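You operate a simulated robot arm through the tools that you are given. There is no shell and no other tool.

You are at the controls of a simulated robot arm. One attempt, no reset.

TASK
Queue the three pear bottles on the belt at the gate at speed 3, then let them through and count.
Fine: gate shut and counter zeroed before the start; stop the belt at 3; keep hands and held things off the running belt.

The check looks at the end state, three seconds after you hand in, the way a careful person would. Anything else that was tipped, shoved, dropped, spilled or broken makes it a failure.

THE ROBOT
A 6-joint arm with a three-finger gripper, fixed in place. Base frame: the origin is on the floor under the middle of its stand, x ahead of it, y to its left, z up. Units: mm, rad, N and s.
It reaches about 1213 mm from its shoulder. Its first joint turns from -2.897 to 2.897 rad. Payload 4.89 kg.
Tool frame: the origin (TCP) lies between the finger pads and is the grasp point; the fingertips stand 30 mm ahead of it; z points along the fingers, y is the line along which they close. The gripper opens to 164 mm; its body begins 125 mm behind the TCP.
Orientation is that of the tool frame in the base frame, as [roll, pitch, yaw] about the fixed x, y, z axes, in that order (R = Rz(yaw) Ry(pitch) Rx(roll)). With the fingers straight down and closing along the base's y, the tool's x points along the base's -x, its y along +y and its z along -z.

THE INTERFACE
- The arm moves only by the tool apply_moves. Its argument "series" is a list that holds one entry, the list of rows, each a list of 7 numbers: the turn, a rotation vector about the tool's x, y, z in rad, then the shift along the tool's x, y, z in m, then the opening, from 0 (shut) to 1 (fully open). In form: [[[wx, wy, wz, tx, ty, tz, grip], ...]]. A call has 1 to 20 rows; each row is the pose to reach, as a shift and turn from the pose commanded when the call began, along the tool's axes at that moment. Rows are played at 5 a second. More than 50 mm and 0.15 rad between two rows, or a gripper value outside its range, and nothing of the call is played. Where a pose cannot be reached the arm comes as near as it can. A force on the tool above 40 N (or 10 N above the force at the start of the call, whichever is more), or a blocked arm, ends the call early, and 0.2 s more pass. Each finger travels about 108 mm/s and halts on what it meets, pressing with about 38 N; the grip force reading is that of the motor and also rises with nothing between the fingers. The clock runs only during rows and for 0.2 s after the last one: add rows that repeat a pose to give the fingers time. It gives the time, the measured TCP pose, the force on the tool (base axes), the opening and the grip force at its end, in the units of the frame above (readings bear some noise), with the torque about the TCP (base axes, N m) and any sound that the robot's microphone picked up, and new pictures: "show" is both (left out), scene, wrist or none.
- Cameras (640 x 400 px; columns grow to the right, rows downward): "scene" is fixed at [221.2, -499.6, 1628.8]; the picture's right is [0.13, -0.99, 0.00], its down [-0.72, -0.10, -0.69] and it looks along [0.68, 0.09, -0.72] (base axes); focal length 214 px, centre (320, 200). "wrist" rides on the gripper at [76, -2, -152] in the tool frame; the picture's right is [0.02, 1.00, 0.00], its down [-0.88, 0.02, -0.47] and it looks along [-0.47, 0.01, 0.88] (tool axes); focal length 247 px, centre (320, 200). There is no depth. A picture from a camera that has moved, and an enlarged one, comes with that camera's place and axes in the base frame and with its lens.
- slide_trunk(by): moves the trunk up (or, below 0, down) by that many mm; the arm rides with it, the base frame stays. It gives what a move gives, with no picture.
- inspect(camera, box): a new picture of the part [left, top, right, bottom] of that camera's present view, enlarged. No time passes.
- close_job(): hands the job in; it is judged then, once.

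Nothing tells you positions but the pictures and the camera data. Unless the task says otherwise, let go and move clear before handing in.

The tools are called after ">>>" by a JSON object that holds its "api" and its "payload". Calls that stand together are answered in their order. apply_moves: Moves the arm, as the interface text tells. Its arguments: {"type":"object","properties":{"series":{"type":"array","items":{"type":"array","items":{"type":"array","items":{"type":"number"}}}},"show":{"type":"string","enum":["both","scene","wrist","none"]}},"required":["series"]} The other tools are called the same way: slide_trunk (by) moves the trunk up or down; inspect (camera, box) takes an enlarged picture of a part of a camera's view; close_job () hands the job in.

At the start:

```text
time: 0.0
tool_pos: [533.5, 237.6, 1212.6]
orientation: [-3.141, 0.002, 3.141]
contact_force: [0.2, 0.7, 0.5]
wrist_torque: [-0.02, 0.01, 0.01]
grip_width: 164.0
grasp_force: 0.1
trunk travel left (down, up): [-175.0, 215.0]
```

scene: 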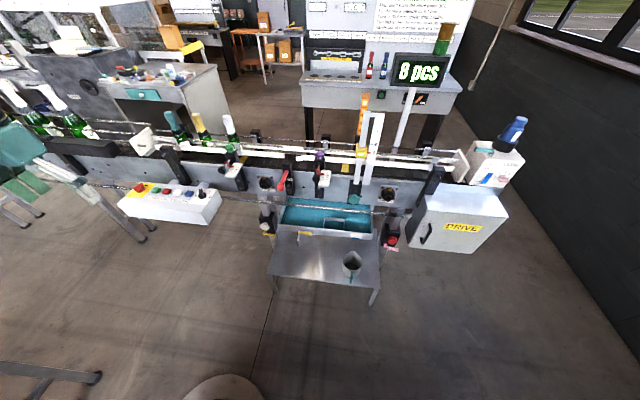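
wrist: 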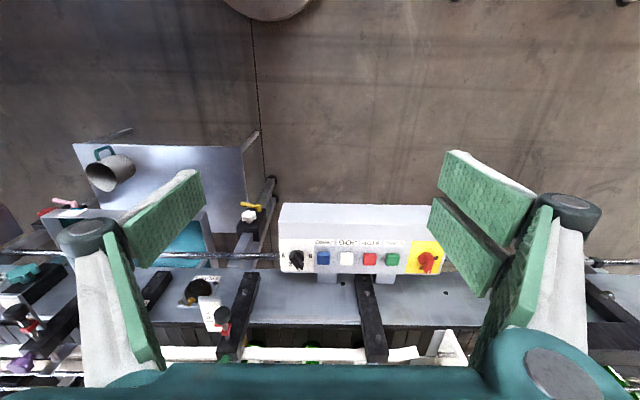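

I see a conveyor running left to right in front of me, with a control box, a counter display reading "8 pcs" and several bottles on the left. I'll look closer at each area before moving.

>>> {"api": "inspect", "payload": {"camera": "scene", "box": [110, 170, 240, 250]}}

>>> {"api": "inspect", "payload": {"camera": "scene", "box": [0, 70, 140, 160]}}

>>> {"api": "inspect", "payload": {"camera": "scene", "box": [120, 100, 260, 190]}}

>>> {"api": "inspect", "payload": {"camera": "scene", "box": [240, 130, 400, 230]}}

>>> {"api": "inspect", "payload": {"camera": "scene", "box": [380, 40, 540, 140]}}

>>> {"api": "inspect", "payload": {"camera": "scene", "box": [380, 110, 540, 260]}}

>>> {"api": "inspect", "payload": {"camera": "wrist", "box": [260, 190, 460, 300]}}

>>> {"api": "inspect", "payload": {"camera": "wrist", "box": [0, 180, 260, 390]}}

```text
4.92 times, centred on (175, 210) of scene
camera zoom: at [221.2, -499.6, 1628.8], right [0.13, -0.99, 0.0], down [-0.72, -0.1, -0.69], along [0.68, 0.09, -0.72], focal length 1056 px, centre (1034, 151)
```

zoom: 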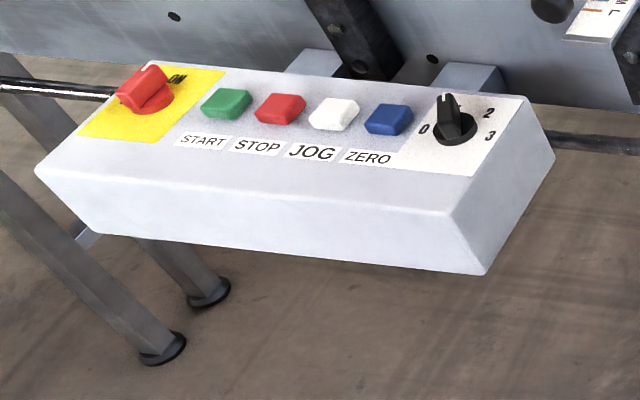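

```text
4.44 times, centred on (70, 115) of scene
camera zoom: at [221.2, -499.6, 1628.8], right [0.13, -0.99, 0.0], down [-0.72, -0.1, -0.69], along [0.68, 0.09, -0.72], focal length 953 px, centre (1431, 578)
```

zoom: 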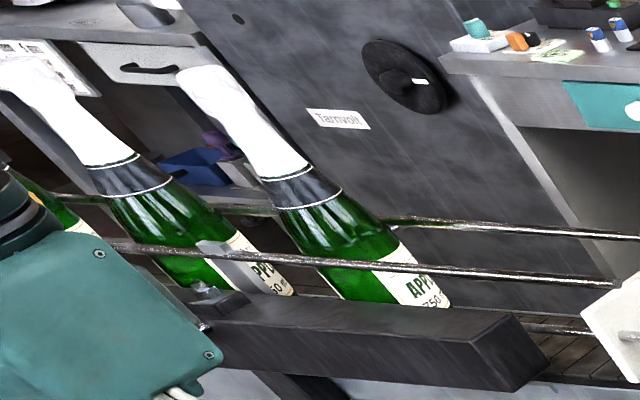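

```text
4.44 times, centred on (190, 145) of scene
camera zoom: at [221.2, -499.6, 1628.8], right [0.13, -0.99, 0.0], down [-0.72, -0.1, -0.69], along [0.68, 0.09, -0.72], focal length 953 px, centre (898, 444)
```

zoom: 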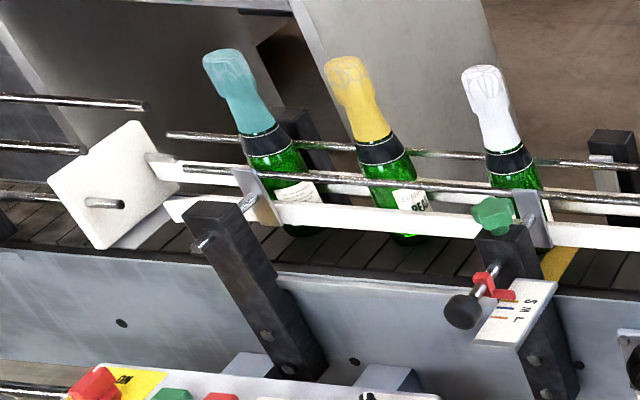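

```text
4.00 times, centred on (320, 180) of scene
camera zoom: at [221.2, -499.6, 1628.8], right [0.13, -0.99, 0.0], down [-0.72, -0.1, -0.69], along [0.68, 0.09, -0.72], focal length 858 px, centre (320, 280)
```

zoom: 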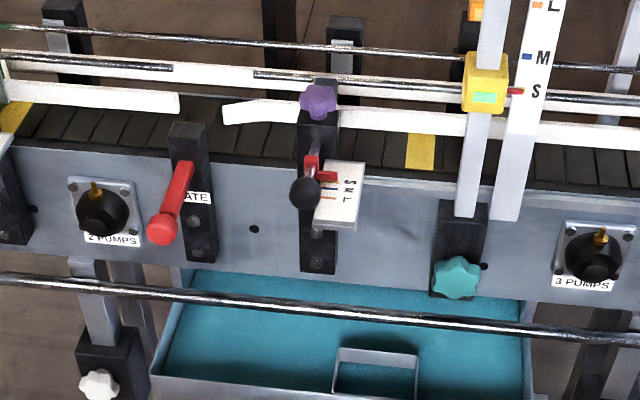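

```text
4.00 times, centred on (460, 90) of scene
camera zoom: at [221.2, -499.6, 1628.8], right [0.13, -0.99, 0.0], down [-0.72, -0.1, -0.69], along [0.68, 0.09, -0.72], focal length 858 px, centre (-240, 640)
```

zoom: 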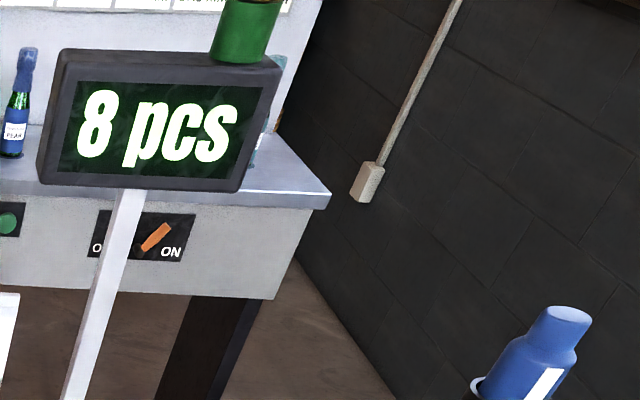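

```text
2.67 times, centred on (460, 185) of scene
camera zoom: at [221.2, -499.6, 1628.8], right [0.13, -0.99, 0.0], down [-0.72, -0.1, -0.69], along [0.68, 0.09, -0.72], focal length 572 px, centre (-53, 240)
```

zoom: 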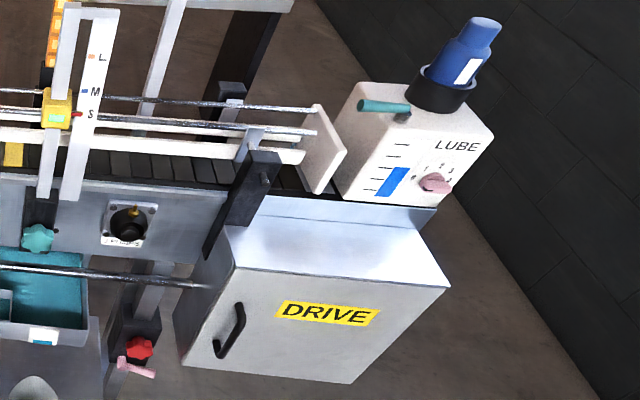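

```text
3.20 times, centred on (360, 245) of wrist
camera zoom: at [457.0, 236.0, 1363.9], right [-0.02, 1.0, 0.0], down [0.88, 0.02, 0.47], along [0.47, 0.01, -0.88], focal length 790 px, centre (192, 56)
```

zoom: 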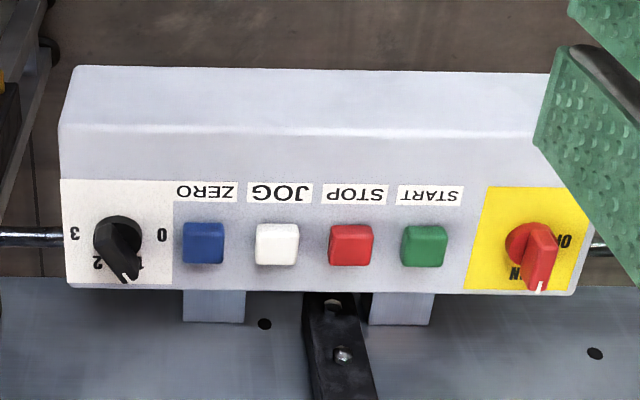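

```text
1.90 times, centred on (130, 285) of wrist
camera zoom: at [457.0, 236.0, 1363.9], right [-0.02, 1.0, 0.0], down [0.88, 0.02, 0.47], along [0.47, 0.01, -0.88], focal length 470 px, centre (682, 38)
```

zoom: 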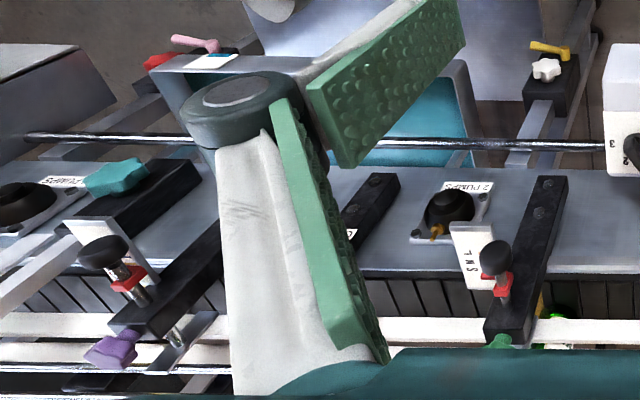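

The control box carries a main switch, START, STOP, JOG, ZERO and a 0-3 speed knob, and there is a GATE lever and some S/M/L settings. I'll look at the signs, the labels and the other fine detail.

>>> {"api": "inspect", "payload": {"camera": "scene", "box": [300, 0, 470, 60]}}

>>> {"api": "inspect", "payload": {"camera": "scene", "box": [300, 40, 420, 120]}}

>>> {"api": "inspect", "payload": {"camera": "scene", "box": [190, 140, 250, 190]}}

>>> {"api": "inspect", "payload": {"camera": "scene", "box": [160, 100, 245, 160]}}

>>> {"api": "inspect", "payload": {"camera": "scene", "box": [255, 140, 345, 210]}}

>>> {"api": "inspect", "payload": {"camera": "scene", "box": [335, 80, 415, 210]}}

>>> {"api": "inspect", "payload": {"camera": "scene", "box": [0, 80, 100, 200]}}

>>> {"api": "inspect", "payload": {"camera": "scene", "box": [250, 190, 420, 310]}}

>>> {"api": "inspect", "payload": {"camera": "scene", "box": [40, 30, 220, 110]}}

>>> {"api": "inspect", "payload": {"camera": "scene", "box": [150, 0, 310, 90]}}

```text
3.76 times, centred on (385, 30) of scene
camera zoom: at [221.2, -499.6, 1628.8], right [0.13, -0.99, 0.0], down [-0.72, -0.1, -0.69], along [0.68, 0.09, -0.72], focal length 807 px, centre (75, 840)
```

zoom: 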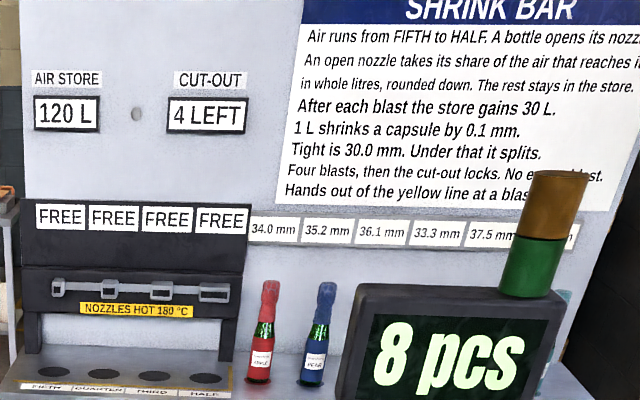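

```text
5.00 times, centred on (360, 80) of scene
camera zoom: at [221.2, -499.6, 1628.8], right [0.13, -0.99, 0.0], down [-0.72, -0.1, -0.69], along [0.68, 0.09, -0.72], focal length 1072 px, centre (120, 800)
```

zoom: 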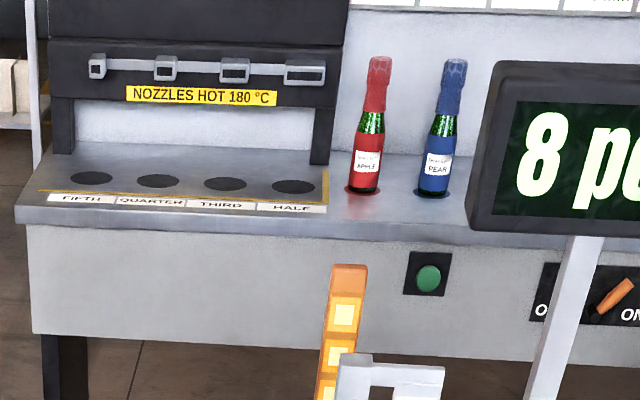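

```text
8.00 times, centred on (220, 165) of scene
camera zoom: at [221.2, -499.6, 1628.8], right [0.13, -0.99, 0.0], down [-0.72, -0.1, -0.69], along [0.68, 0.09, -0.72], focal length 1716 px, centre (1120, 480)
```

zoom: 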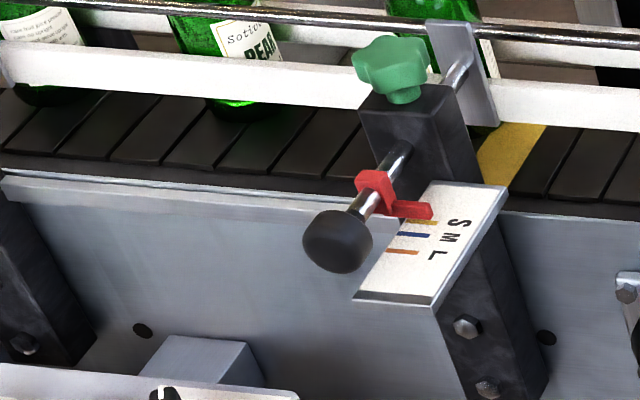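

```text
6.67 times, centred on (202, 130) of scene
camera zoom: at [221.2, -499.6, 1628.8], right [0.13, -0.99, 0.0], down [-0.72, -0.1, -0.69], along [0.68, 0.09, -0.72], focal length 1430 px, centre (1103, 667)
```

zoom: 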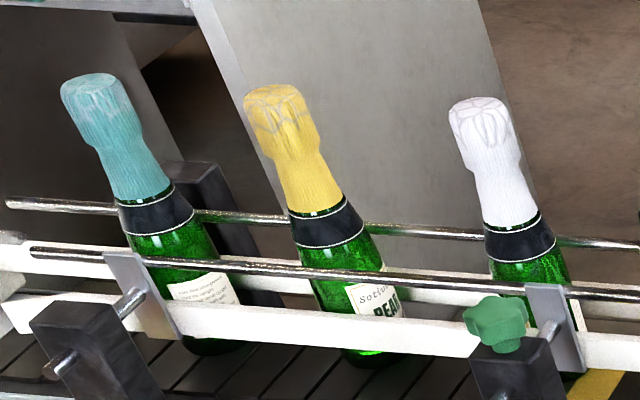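

```text
5.71 times, centred on (300, 175) of scene
camera zoom: at [221.2, -499.6, 1628.8], right [0.13, -0.99, 0.0], down [-0.72, -0.1, -0.69], along [0.68, 0.09, -0.72], focal length 1226 px, centre (434, 343)
```

zoom: 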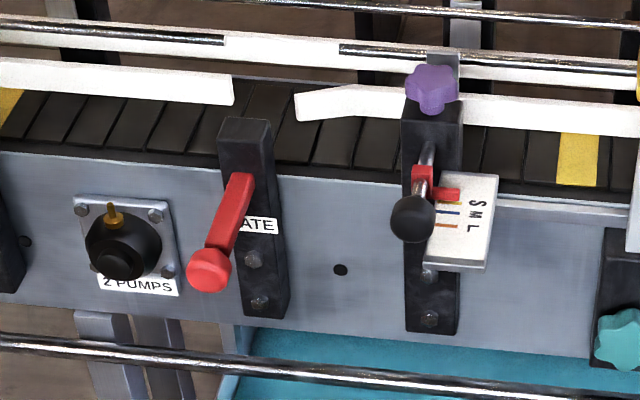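

```text
3.08 times, centred on (375, 145) of scene
camera zoom: at [221.2, -499.6, 1628.8], right [0.13, -0.99, 0.0], down [-0.72, -0.1, -0.69], along [0.68, 0.09, -0.72], focal length 660 px, centre (151, 369)
```

zoom: 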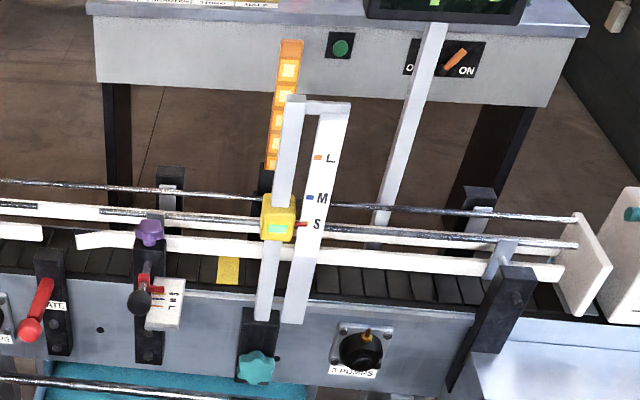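

```text
3.33 times, centred on (50, 140) of scene
camera zoom: at [221.2, -499.6, 1628.8], right [0.13, -0.99, 0.0], down [-0.72, -0.1, -0.69], along [0.68, 0.09, -0.72], focal length 715 px, centre (1220, 400)
```

zoom: 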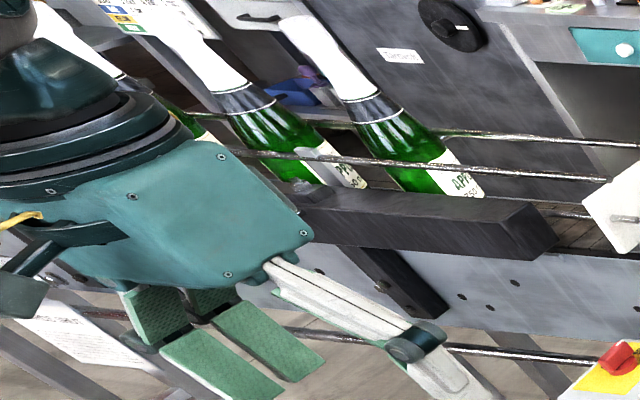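

```text
3.33 times, centred on (335, 250) of scene
camera zoom: at [221.2, -499.6, 1628.8], right [0.13, -0.99, 0.0], down [-0.72, -0.1, -0.69], along [0.68, 0.09, -0.72], focal length 715 px, centre (270, 33)
```

zoom: 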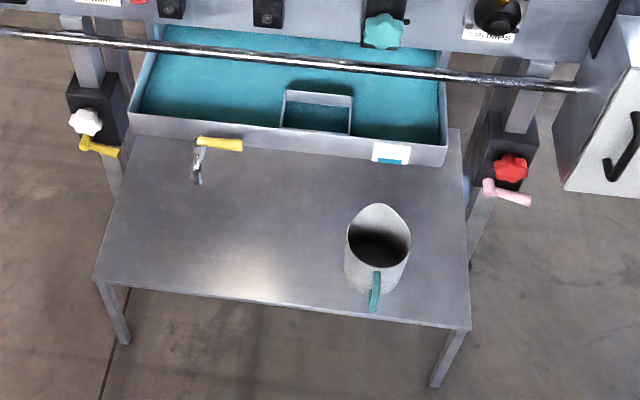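

```text
3.56 times, centred on (130, 70) of scene
camera zoom: at [221.2, -499.6, 1628.8], right [0.13, -0.99, 0.0], down [-0.72, -0.1, -0.69], along [0.68, 0.09, -0.72], focal length 763 px, centre (996, 662)
```

zoom: 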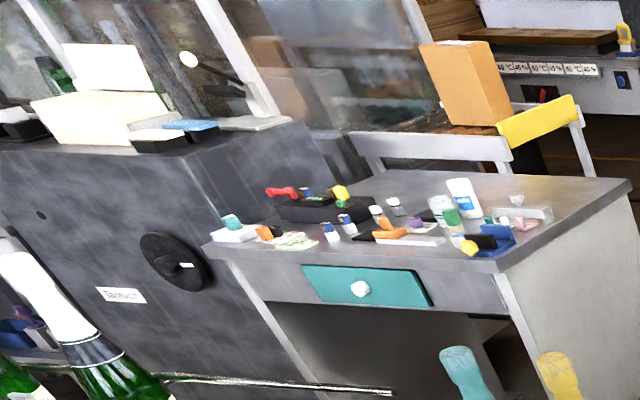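

```text
4.00 times, centred on (230, 45) of scene
camera zoom: at [221.2, -499.6, 1628.8], right [0.13, -0.99, 0.0], down [-0.72, -0.1, -0.69], along [0.68, 0.09, -0.72], focal length 858 px, centre (680, 820)
```

zoom: 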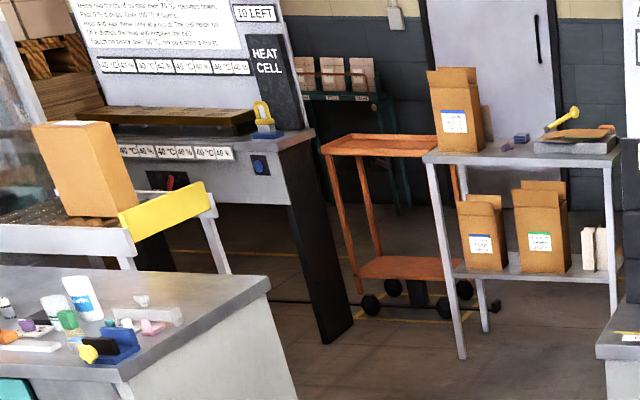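

The knob panel comes out near (895, 184..530, 865) and the gate lever near (930, -225, 940). Next I bring the wrist camera over the gate area, staying on my side of the belt and high up, to check the guides, gate and rails.

>>> {"api": "apply_moves", "payload": {"series": [[[0, 0, 0, -0.018, -0.042, 0, 1], [0, 0, 0, -0.036, -0.084, 0, 1], [0, 0, 0, -0.054, -0.126, 0, 1], [0, 0, 0, -0.072, -0.168, 0, 1], [0, 0, 0, -0.09, -0.21, 0, 1], [0, 0, 0, -0.108, -0.252, 0, 1], [0, 0, 0, -0.126, -0.294, 0, 1], [0, 0, 0, -0.144, -0.336, 0, 1], [0, 0, 0, -0.162, -0.378, 0, 1], [0, 0, 0, -0.18, -0.42, 0, 1], [0, 0, 0, -0.2, -0.46, 0, 1]]], "show": "both"}}

```text
time: 2.4
tool_pos: [731.4, -222.0, 1212.4]
orientation: [3.141, 0.0, 3.142]
contact_force: [0.0, 2.3, 1.0]
wrist_torque: [-0.2, -0.1, 0.01]
grip_width: 164.0
grasp_force: 0.0
trunk travel left (down, up): [-175.0, 215.0]
camera wrist: at [654.7, -223.3, 1364.1], right [-0.02, 1.0, 0.0], down [0.88, 0.02, 0.47], along [0.47, 0.01, -0.88], focal length 247 px, centre (320, 200)
```

scene: 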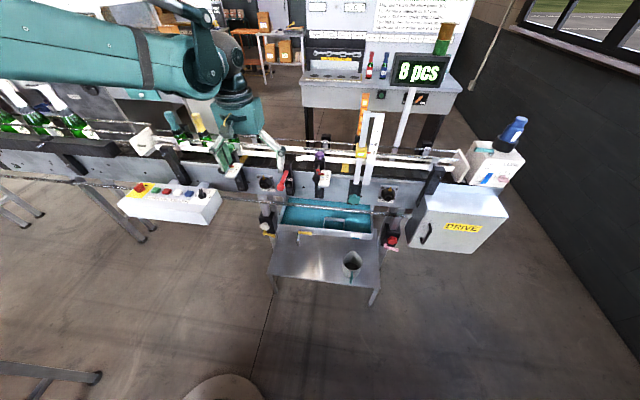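
wrist: 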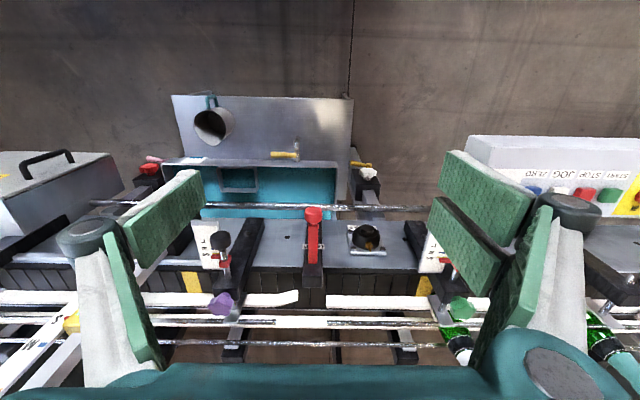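

The belt is standing still. I zoom in on the gate and guides from this angle.

>>> {"api": "inspect", "payload": {"camera": "wrist", "box": [200, 190, 440, 340]}}

>>> {"api": "inspect", "payload": {"camera": "wrist", "box": [400, 220, 640, 370]}}

>>> {"api": "inspect", "payload": {"camera": "wrist", "box": [0, 210, 240, 370]}}

>>> {"api": "inspect", "payload": {"camera": "scene", "box": [0, 70, 160, 190]}}

>>> {"api": "inspect", "payload": {"camera": "scene", "box": [120, 90, 260, 190]}}

```text
2.67 times, centred on (320, 265) of wrist
camera zoom: at [654.7, -223.3, 1364.1], right [-0.02, 1.0, 0.0], down [0.88, 0.02, 0.47], along [0.47, 0.01, -0.88], focal length 659 px, centre (320, 27)
```

zoom: 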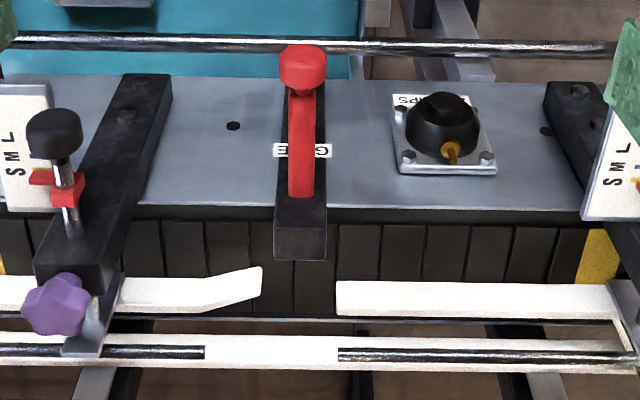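

```text
2.67 times, centred on (520, 295) of wrist
camera zoom: at [654.7, -223.3, 1364.1], right [-0.02, 1.0, 0.0], down [0.88, 0.02, 0.47], along [0.47, 0.01, -0.88], focal length 659 px, centre (-213, -53)
```

zoom: 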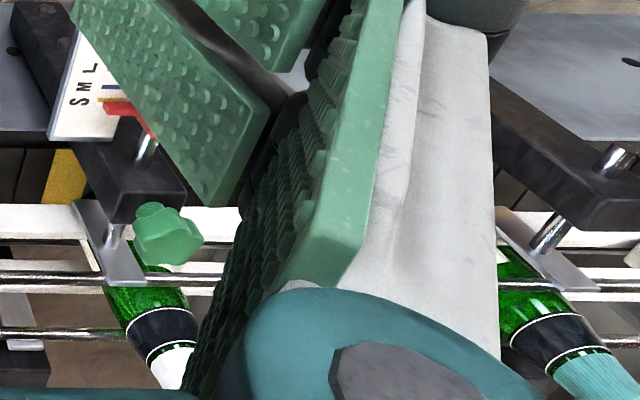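

```text
2.50 times, centred on (120, 290) of wrist
camera zoom: at [654.7, -223.3, 1364.1], right [-0.02, 1.0, 0.0], down [0.88, 0.02, 0.47], along [0.47, 0.01, -0.88], focal length 617 px, centre (820, -25)
```

zoom: 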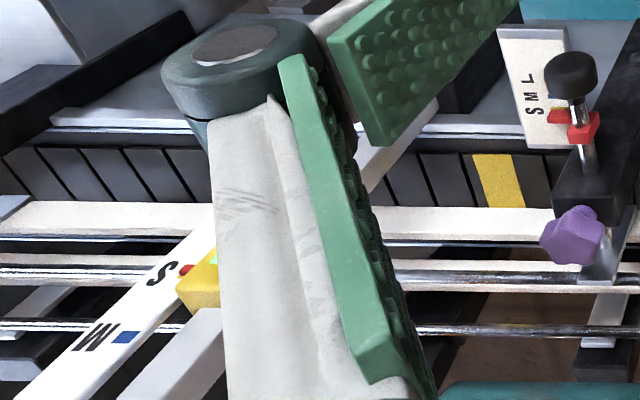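

```text
3.33 times, centred on (80, 130) of scene
camera zoom: at [221.2, -499.6, 1628.8], right [0.13, -0.99, 0.0], down [-0.72, -0.1, -0.69], along [0.68, 0.09, -0.72], focal length 715 px, centre (1120, 433)
```

zoom: 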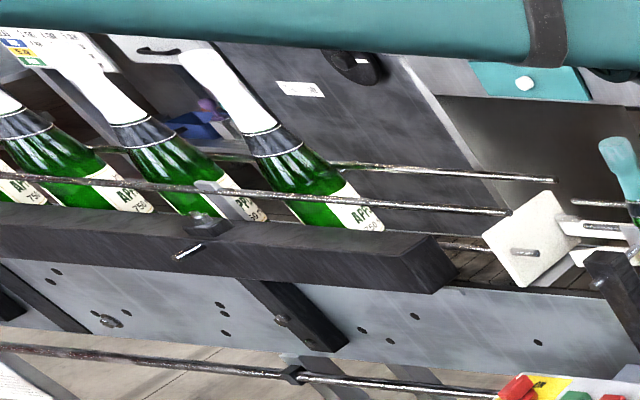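

```text
4.00 times, centred on (190, 140) of scene
camera zoom: at [221.2, -499.6, 1628.8], right [0.13, -0.99, 0.0], down [-0.72, -0.1, -0.69], along [0.68, 0.09, -0.72], focal length 858 px, centre (840, 440)
```

zoom: 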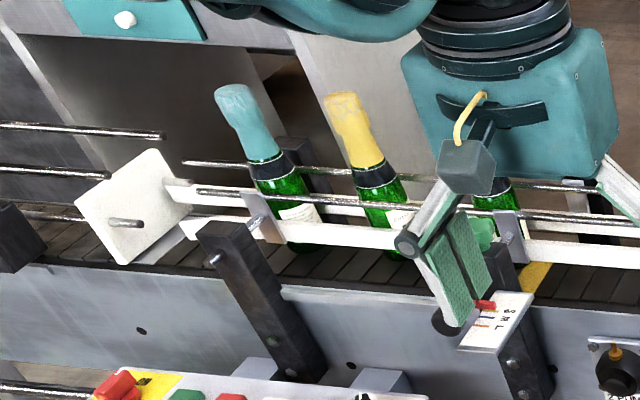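

>>> {"api": "inspect", "payload": {"camera": "scene", "box": [308, 145, 348, 195]}}

>>> {"api": "inspect", "payload": {"camera": "wrist", "box": [185, 215, 265, 325]}}

>>> {"api": "inspect", "payload": {"camera": "scene", "box": [345, 100, 395, 215]}}

>>> {"api": "inspect", "payload": {"camera": "scene", "box": [255, 130, 345, 200]}}

>>> {"api": "inspect", "payload": {"camera": "wrist", "box": [280, 195, 360, 325]}}

```text
8.00 times, centred on (328, 170) of scene
camera zoom: at [221.2, -499.6, 1628.8], right [0.13, -0.99, 0.0], down [-0.72, -0.1, -0.69], along [0.68, 0.09, -0.72], focal length 1716 px, centre (256, 440)
```

zoom: 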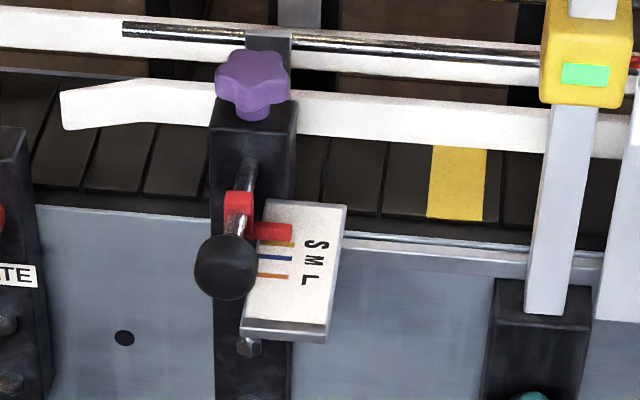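

```text
3.64 times, centred on (225, 270) of wrist
camera zoom: at [654.7, -223.3, 1364.1], right [-0.02, 1.0, 0.0], down [0.88, 0.02, 0.47], along [0.47, 0.01, -0.88], focal length 898 px, centre (666, -54)
```

zoom: 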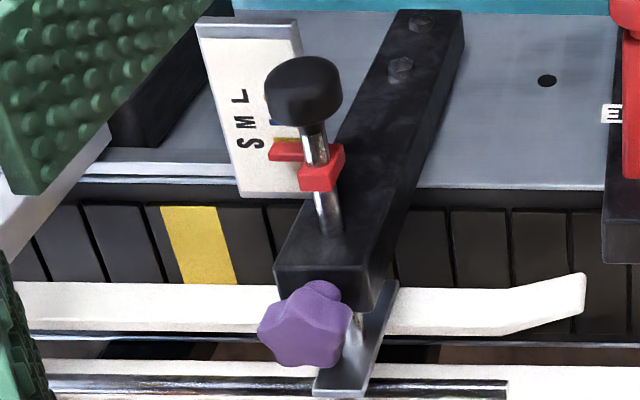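

```text
3.48 times, centred on (370, 158) of scene
camera zoom: at [221.2, -499.6, 1628.8], right [0.13, -0.99, 0.0], down [-0.72, -0.1, -0.69], along [0.68, 0.09, -0.72], focal length 746 px, centre (146, 348)
```

zoom: 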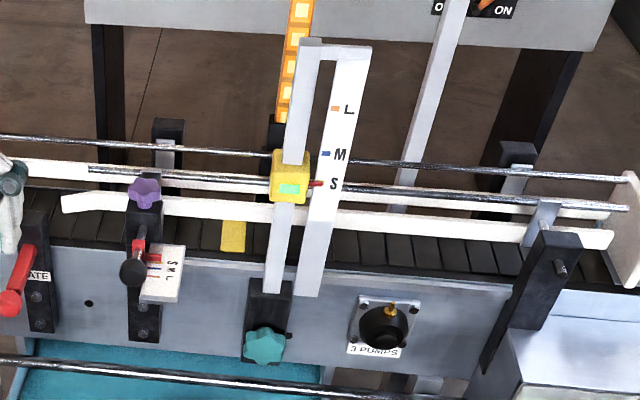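

```text
5.71 times, centred on (300, 165) of scene
camera zoom: at [221.2, -499.6, 1628.8], right [0.13, -0.99, 0.0], down [-0.72, -0.1, -0.69], along [0.68, 0.09, -0.72], focal length 1226 px, centre (434, 400)
```

zoom: 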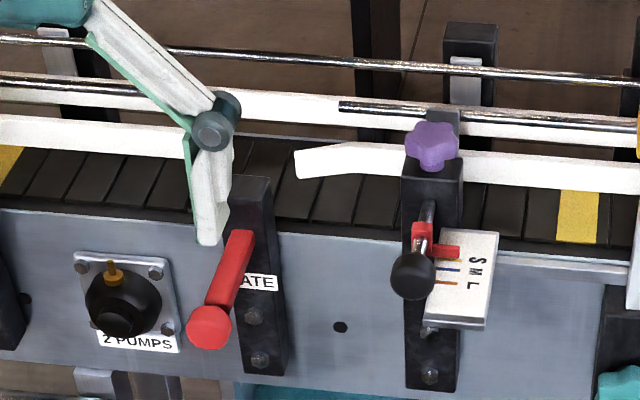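

```text
3.08 times, centred on (320, 260) of wrist
camera zoom: at [654.7, -223.3, 1364.1], right [-0.02, 1.0, 0.0], down [0.88, 0.02, 0.47], along [0.47, 0.01, -0.88], focal length 760 px, centre (320, 15)
```

zoom: 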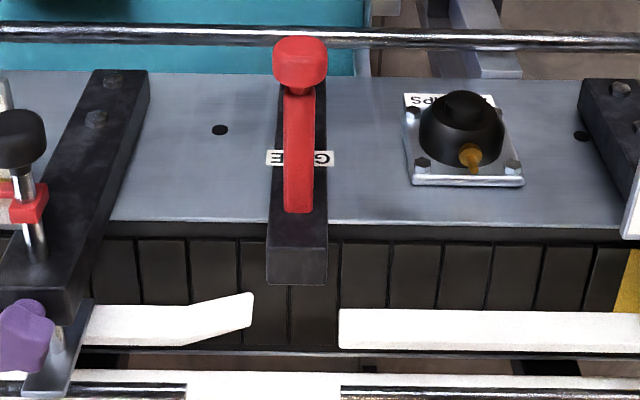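

Nothing crosses the belt at the gate, so it may be open at the moment. I tilt the camera lower and more level to see the gate mechanism and the bottles in the channel.

>>> {"api": "apply_moves", "payload": {"series": [[[0, -0.12, 0, 0.01, 0, 0.032, 1], [0, -0.24, 0, 0.02, 0, 0.064, 1], [0, -0.36, 0, 0.03, 0, 0.096, 1], [0, -0.48, 0, 0.04, 0, 0.13, 1], [0, -0.6, 0, 0.05, 0, 0.162, 1]]], "show": "wrist"}}

```text
time: 3.6
tool_pos: [682.0, -222.7, 1050.5]
orientation: [3.141, 0.601, -3.142]
contact_force: [0.5, -0.6, 0.0]
wrist_torque: [-0.02, -0.05, -0.02]
grip_width: 163.9
grasp_force: 0.0
trunk travel left (down, up): [-175.0, 215.0]
camera wrist: at [532.5, -223.5, 1131.6], right [-0.02, 1.0, -0.01], down [0.46, 0.02, 0.89], along [0.89, 0.01, -0.46], focal length 247 px, centre (320, 200)
```

wrist: 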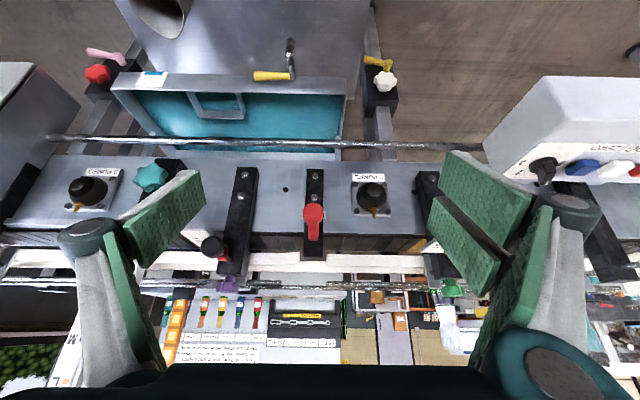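

>>> {"api": "inspect", "payload": {"camera": "wrist", "box": [230, 150, 430, 310]}}

>>> {"api": "inspect", "payload": {"camera": "wrist", "box": [290, 190, 340, 270]}}

>>> {"api": "inspect", "payload": {"camera": "wrist", "box": [400, 240, 500, 370]}}

>>> {"api": "inspect", "payload": {"camera": "scene", "box": [260, 140, 320, 210]}}

```text
2.50 times, centred on (330, 230) of wrist
camera zoom: at [532.5, -223.5, 1131.6], right [-0.02, 1.0, -0.01], down [0.46, 0.02, 0.89], along [0.89, 0.01, -0.46], focal length 617 px, centre (295, 125)
```

zoom: 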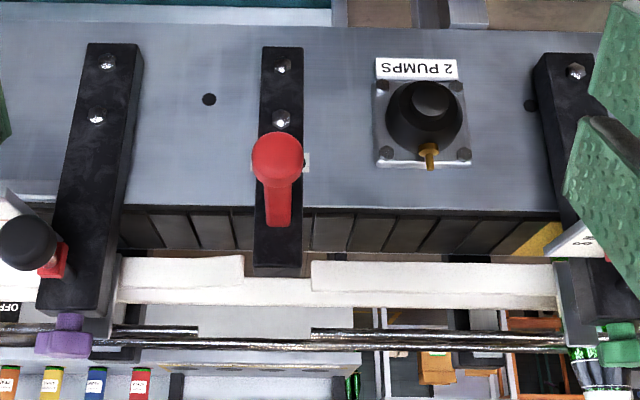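

```text
5.00 times, centred on (315, 230) of wrist
camera zoom: at [532.5, -223.5, 1131.6], right [-0.02, 1.0, -0.01], down [0.46, 0.02, 0.89], along [0.89, 0.01, -0.46], focal length 1235 px, centre (345, 50)
```

zoom: 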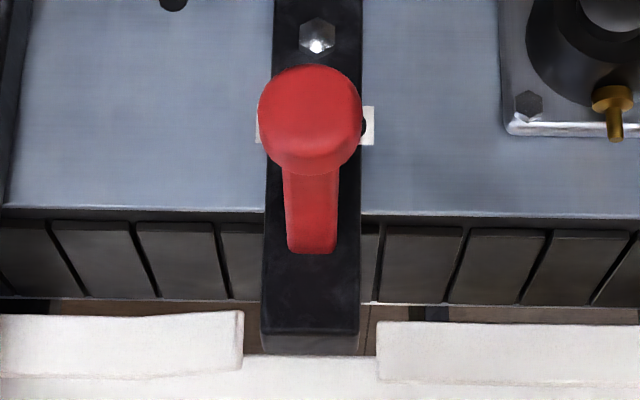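

```text
3.08 times, centred on (450, 305) of wrist
camera zoom: at [532.5, -223.5, 1131.6], right [-0.02, 1.0, -0.01], down [0.46, 0.02, 0.89], along [0.89, 0.01, -0.46], focal length 760 px, centre (-80, -123)
```

zoom: 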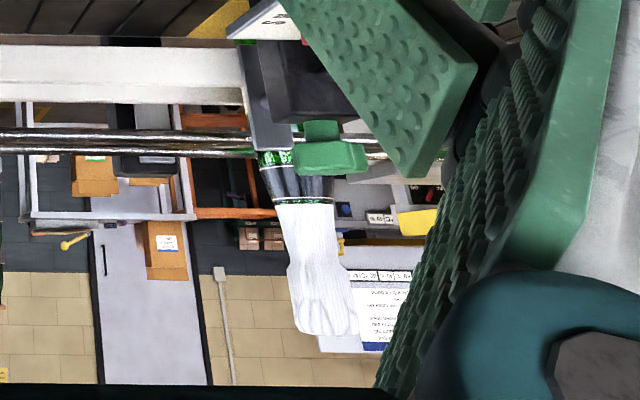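

```text
5.71 times, centred on (290, 175) of scene
camera zoom: at [221.2, -499.6, 1628.8], right [0.13, -0.99, 0.0], down [-0.72, -0.1, -0.69], along [0.68, 0.09, -0.72], focal length 1226 px, centre (491, 343)
```

zoom: 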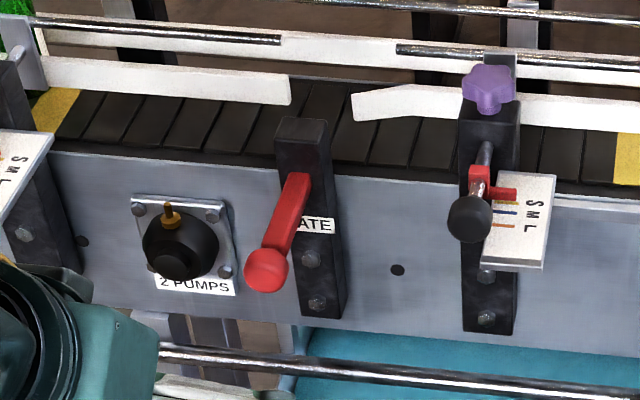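

The gate lever is a red arm on the face of its post, sticking out about 100 mm towards me at roughly (897, -230, 970). I swing the camera round to see it from the side and work out which way it turns.

>>> {"api": "apply_moves", "payload": {"series": [[[0.0726, 0, 0.1061, -0.0031, 0.0233, 0.0022, 1], [0.1452, 0, 0.2122, -0.0062, 0.0466, 0.0044, 1], [0.2178, 0, 0.3183, -0.0093, 0.0699, 0.0066, 1], [0.2904, 0, 0.4244, -0.0124, 0.0932, 0.0088, 1], [0.363, 0, 0.5305, -0.0155, 0.1165, 0.011, 1], [0.4356, 0, 0.6366, -0.0186, 0.1398, 0.0132, 1], [0.508, 0, 0.743, -0.022, 0.163, 0.015, 1]]], "show": "both"}}

```text
time: 5.2
tool_pos: [709.5, -62.5, 1051.7]
orientation: [3.14, 0.6, 2.239]
contact_force: [-0.6, -0.8, -0.4]
wrist_torque: [0.15, -0.09, 0.13]
grip_width: 164.1
grasp_force: 0.1
trunk travel left (down, up): [-175.0, 215.0]
camera wrist: at [616.1, 54.2, 1133.7], right [0.77, 0.63, -0.01], down [0.3, -0.35, 0.89], along [0.56, -0.69, -0.46], focal length 247 px, centre (320, 200)
```

scene: 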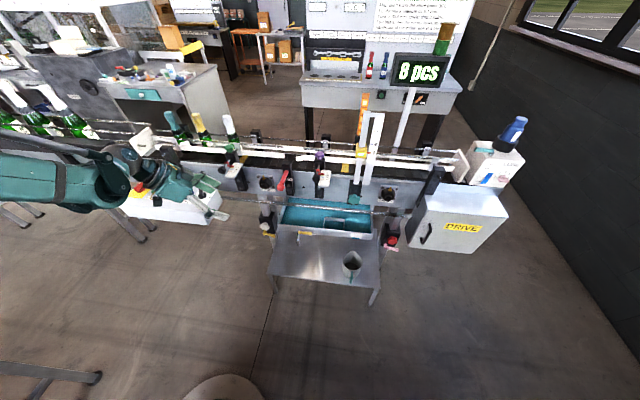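
wrist: 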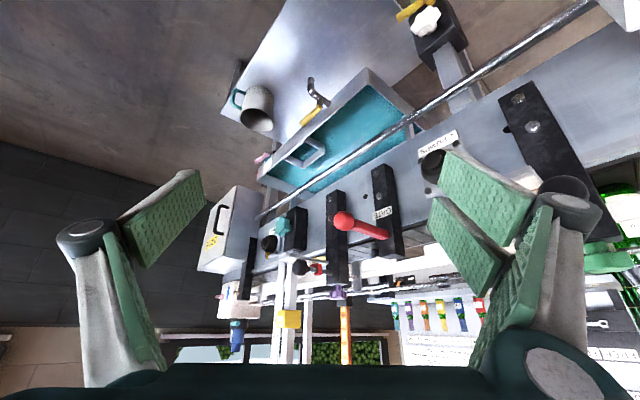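

>>> {"api": "inspect", "payload": {"camera": "wrist", "box": [310, 150, 450, 300]}}

>>> {"api": "inspect", "payload": {"camera": "wrist", "box": [210, 200, 360, 365]}}

>>> {"api": "inspect", "payload": {"camera": "wrist", "box": [325, 195, 425, 275]}}

>>> {"api": "inspect", "payload": {"camera": "wrist", "box": [500, 130, 640, 300]}}

```text
2.67 times, centred on (380, 225) of wrist
camera zoom: at [616.1, 54.2, 1133.7], right [0.77, 0.63, -0.01], down [0.3, -0.35, 0.89], along [0.56, -0.69, -0.46], focal length 659 px, centre (160, 133)
```

zoom: 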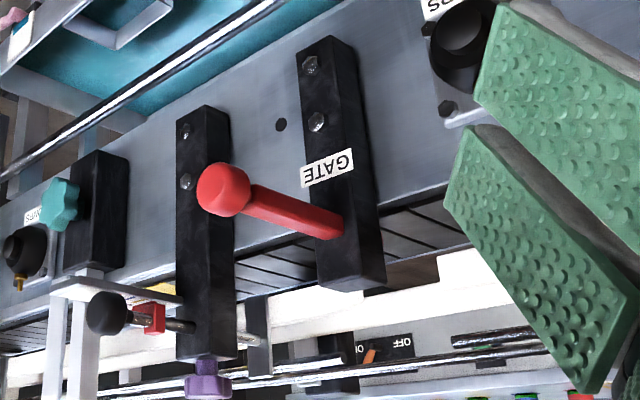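

```text
2.42 times, centred on (285, 282) of wrist
camera zoom: at [616.1, 54.2, 1133.7], right [0.77, 0.63, -0.01], down [0.3, -0.35, 0.89], along [0.56, -0.69, -0.46], focal length 599 px, centre (405, 0)
```

zoom: 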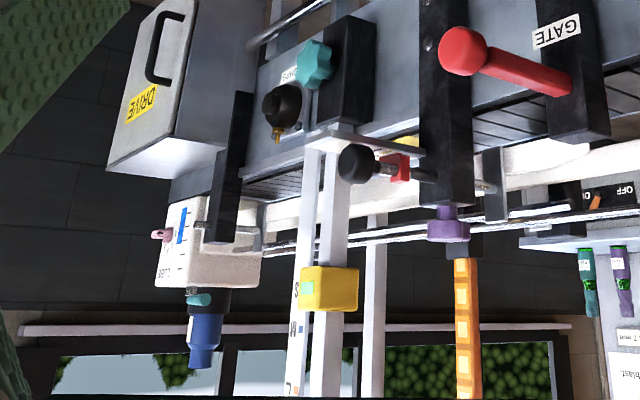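

```text
5.00 times, centred on (375, 235) of wrist
camera zoom: at [616.1, 54.2, 1133.7], right [0.77, 0.63, -0.01], down [0.3, -0.35, 0.89], along [0.56, -0.69, -0.46], focal length 1235 px, centre (45, 25)
```

zoom: 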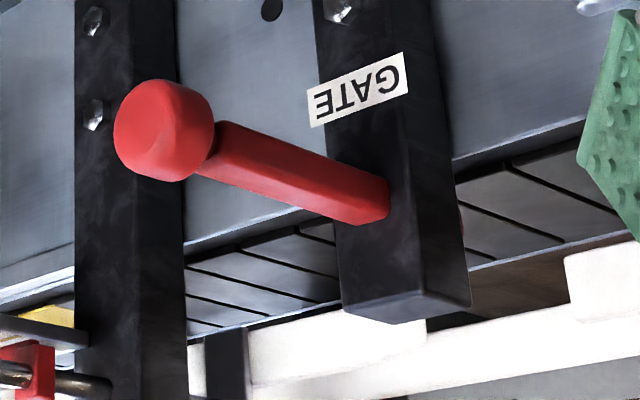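

```text
2.35 times, centred on (570, 215) of wrist
camera zoom: at [616.1, 54.2, 1133.7], right [0.77, 0.63, -0.01], down [0.3, -0.35, 0.89], along [0.56, -0.69, -0.46], focal length 581 px, centre (-268, 165)
```

zoom: 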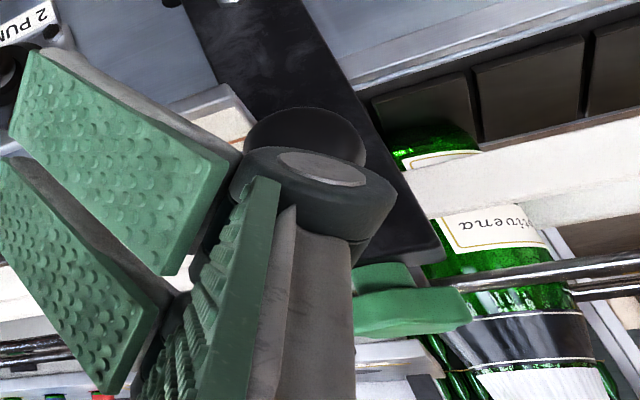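

>>> {"api": "inspect", "payload": {"camera": "wrist", "box": [385, 215, 425, 265]}}

>>> {"api": "inspect", "payload": {"camera": "wrist", "box": [370, 230, 430, 310]}}

>>> {"api": "inspect", "payload": {"camera": "scene", "box": [270, 145, 310, 195]}}

```text
8.00 times, centred on (405, 240) of wrist
camera zoom: at [616.1, 54.2, 1133.7], right [0.77, 0.63, -0.01], down [0.3, -0.35, 0.89], along [0.56, -0.69, -0.46], focal length 1976 px, centre (-360, -120)
```

zoom: 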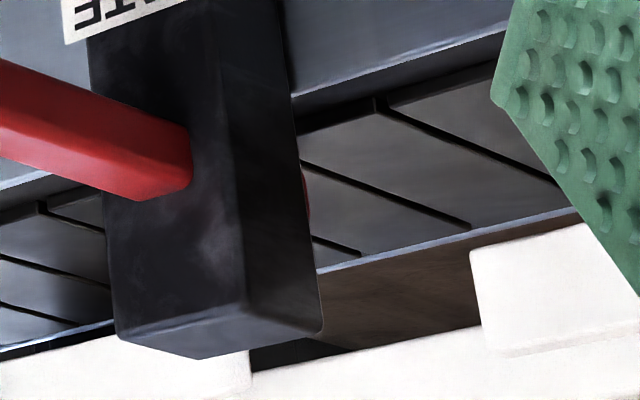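

```text
5.00 times, centred on (400, 270) of wrist
camera zoom: at [616.1, 54.2, 1133.7], right [0.77, 0.63, -0.01], down [0.3, -0.35, 0.89], along [0.56, -0.69, -0.46], focal length 1235 px, centre (-80, -150)
```

zoom: 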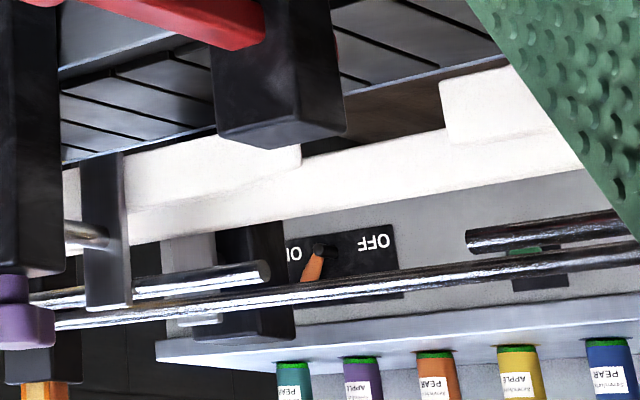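

```text
8.00 times, centred on (290, 170) of scene
camera zoom: at [221.2, -499.6, 1628.8], right [0.13, -0.99, 0.0], down [-0.72, -0.1, -0.69], along [0.68, 0.09, -0.72], focal length 1716 px, centre (560, 440)
```

zoom: 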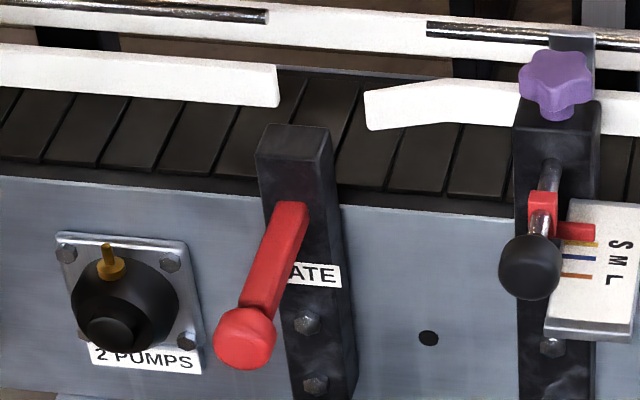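

The rod goes right through the post: its red tip shows behind it, so the gate looks like a push-pull rod that is pulled out (open) now. I look at the bottles and the upstream end next.

>>> {"api": "apply_moves", "payload": {"series": [[[-0.0726, 0, -0.1061, 0.0188, 0.0018, -0.0215, 1], [-0.1452, 0, -0.2122, 0.0376, 0.0036, -0.043, 1], [-0.2178, 0, -0.3183, 0.0564, 0.0054, -0.0646, 1], [-0.2904, 0, -0.4244, 0.0752, 0.0073, -0.0861, 1], [-0.363, 0, -0.5305, 0.094, 0.0091, -0.1077, 1], [-0.4356, 0, -0.6366, 0.1128, 0.0109, -0.1292, 1], [-0.508, 0, -0.743, 0.1316, 0.0127, -0.1508, 1]]], "show": "both"}}

```text
time: 6.8
tool_pos: [598.8, 101.1, 1101.0]
orientation: [3.14, 0.6, -3.139]
contact_force: [0.9, 0.2, -1.2]
wrist_torque: [-0.04, 0.1, -0.01]
grip_width: 163.6
grasp_force: 0.1
trunk travel left (down, up): [-175.0, 215.0]
camera wrist: at [450.6, 99.2, 1182.9], right [-0.02, 1.0, -0.01], down [0.46, 0.02, 0.89], along [0.89, 0.01, -0.46], focal length 247 px, centre (320, 200)
```

scene: 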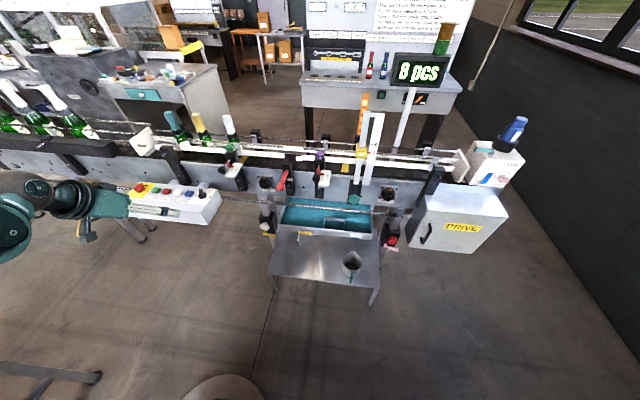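
wrist: 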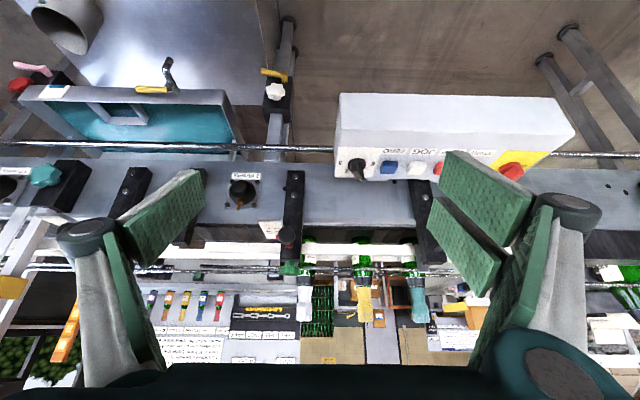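

>>> {"api": "inspect", "payload": {"camera": "wrist", "box": [270, 220, 450, 340]}}

>>> {"api": "inspect", "payload": {"camera": "wrist", "box": [330, 90, 580, 210]}}

>>> {"api": "inspect", "payload": {"camera": "scene", "box": [0, 60, 180, 180]}}

>>> {"api": "inspect", "payload": {"camera": "scene", "box": [0, 0, 120, 90]}}

>>> {"api": "inspect", "payload": {"camera": "scene", "box": [100, 100, 180, 160]}}

```text
3.33 times, centred on (360, 280) of wrist
camera zoom: at [450.6, 99.2, 1182.9], right [-0.02, 1.0, -0.01], down [0.46, 0.02, 0.89], along [0.89, 0.01, -0.46], focal length 823 px, centre (187, -67)
```

zoom: 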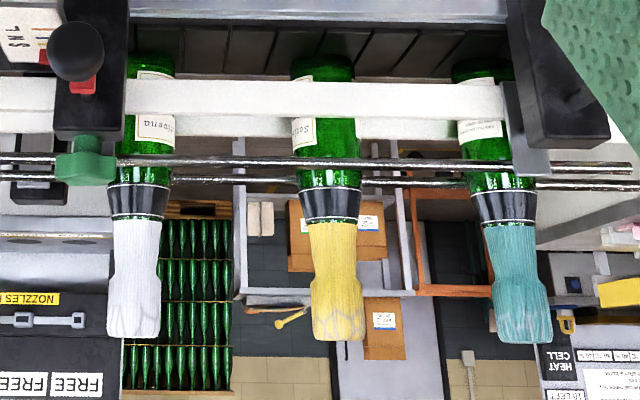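

```text
2.56 times, centred on (455, 150) of wrist
camera zoom: at [450.6, 99.2, 1182.9], right [-0.02, 1.0, -0.01], down [0.46, 0.02, 0.89], along [0.89, 0.01, -0.46], focal length 632 px, centre (-26, 328)
```

zoom: 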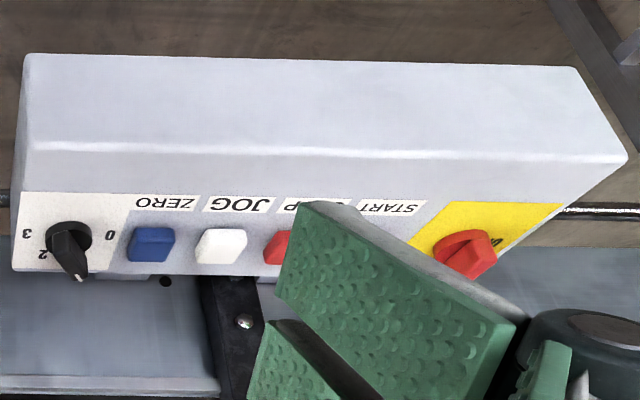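

```text
3.33 times, centred on (90, 120) of scene
camera zoom: at [221.2, -499.6, 1628.8], right [0.13, -0.99, 0.0], down [-0.72, -0.1, -0.69], along [0.68, 0.09, -0.72], focal length 715 px, centre (1087, 467)
```

zoom: 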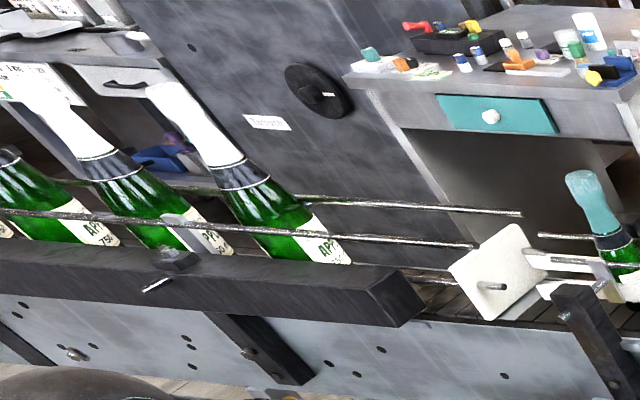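

```text
4.44 times, centred on (60, 45) of scene
camera zoom: at [221.2, -499.6, 1628.8], right [0.13, -0.99, 0.0], down [-0.72, -0.1, -0.69], along [0.68, 0.09, -0.72], focal length 953 px, centre (1476, 889)
```

zoom: 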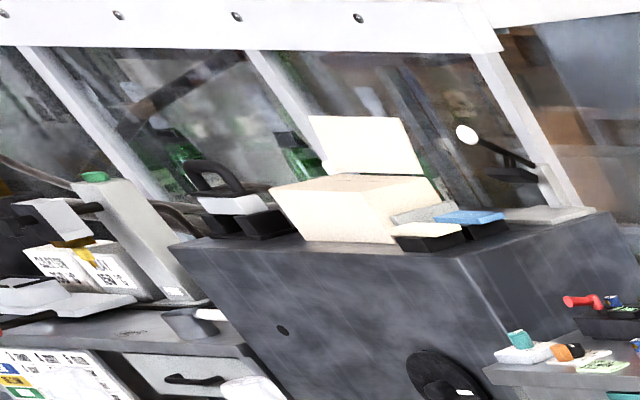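

```text
6.67 times, centred on (140, 130) of scene
camera zoom: at [221.2, -499.6, 1628.8], right [0.13, -0.99, 0.0], down [-0.72, -0.1, -0.69], along [0.68, 0.09, -0.72], focal length 1430 px, centre (1520, 667)
```

zoom: 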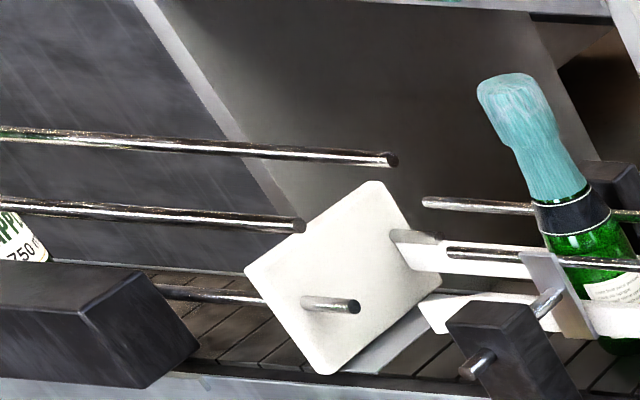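

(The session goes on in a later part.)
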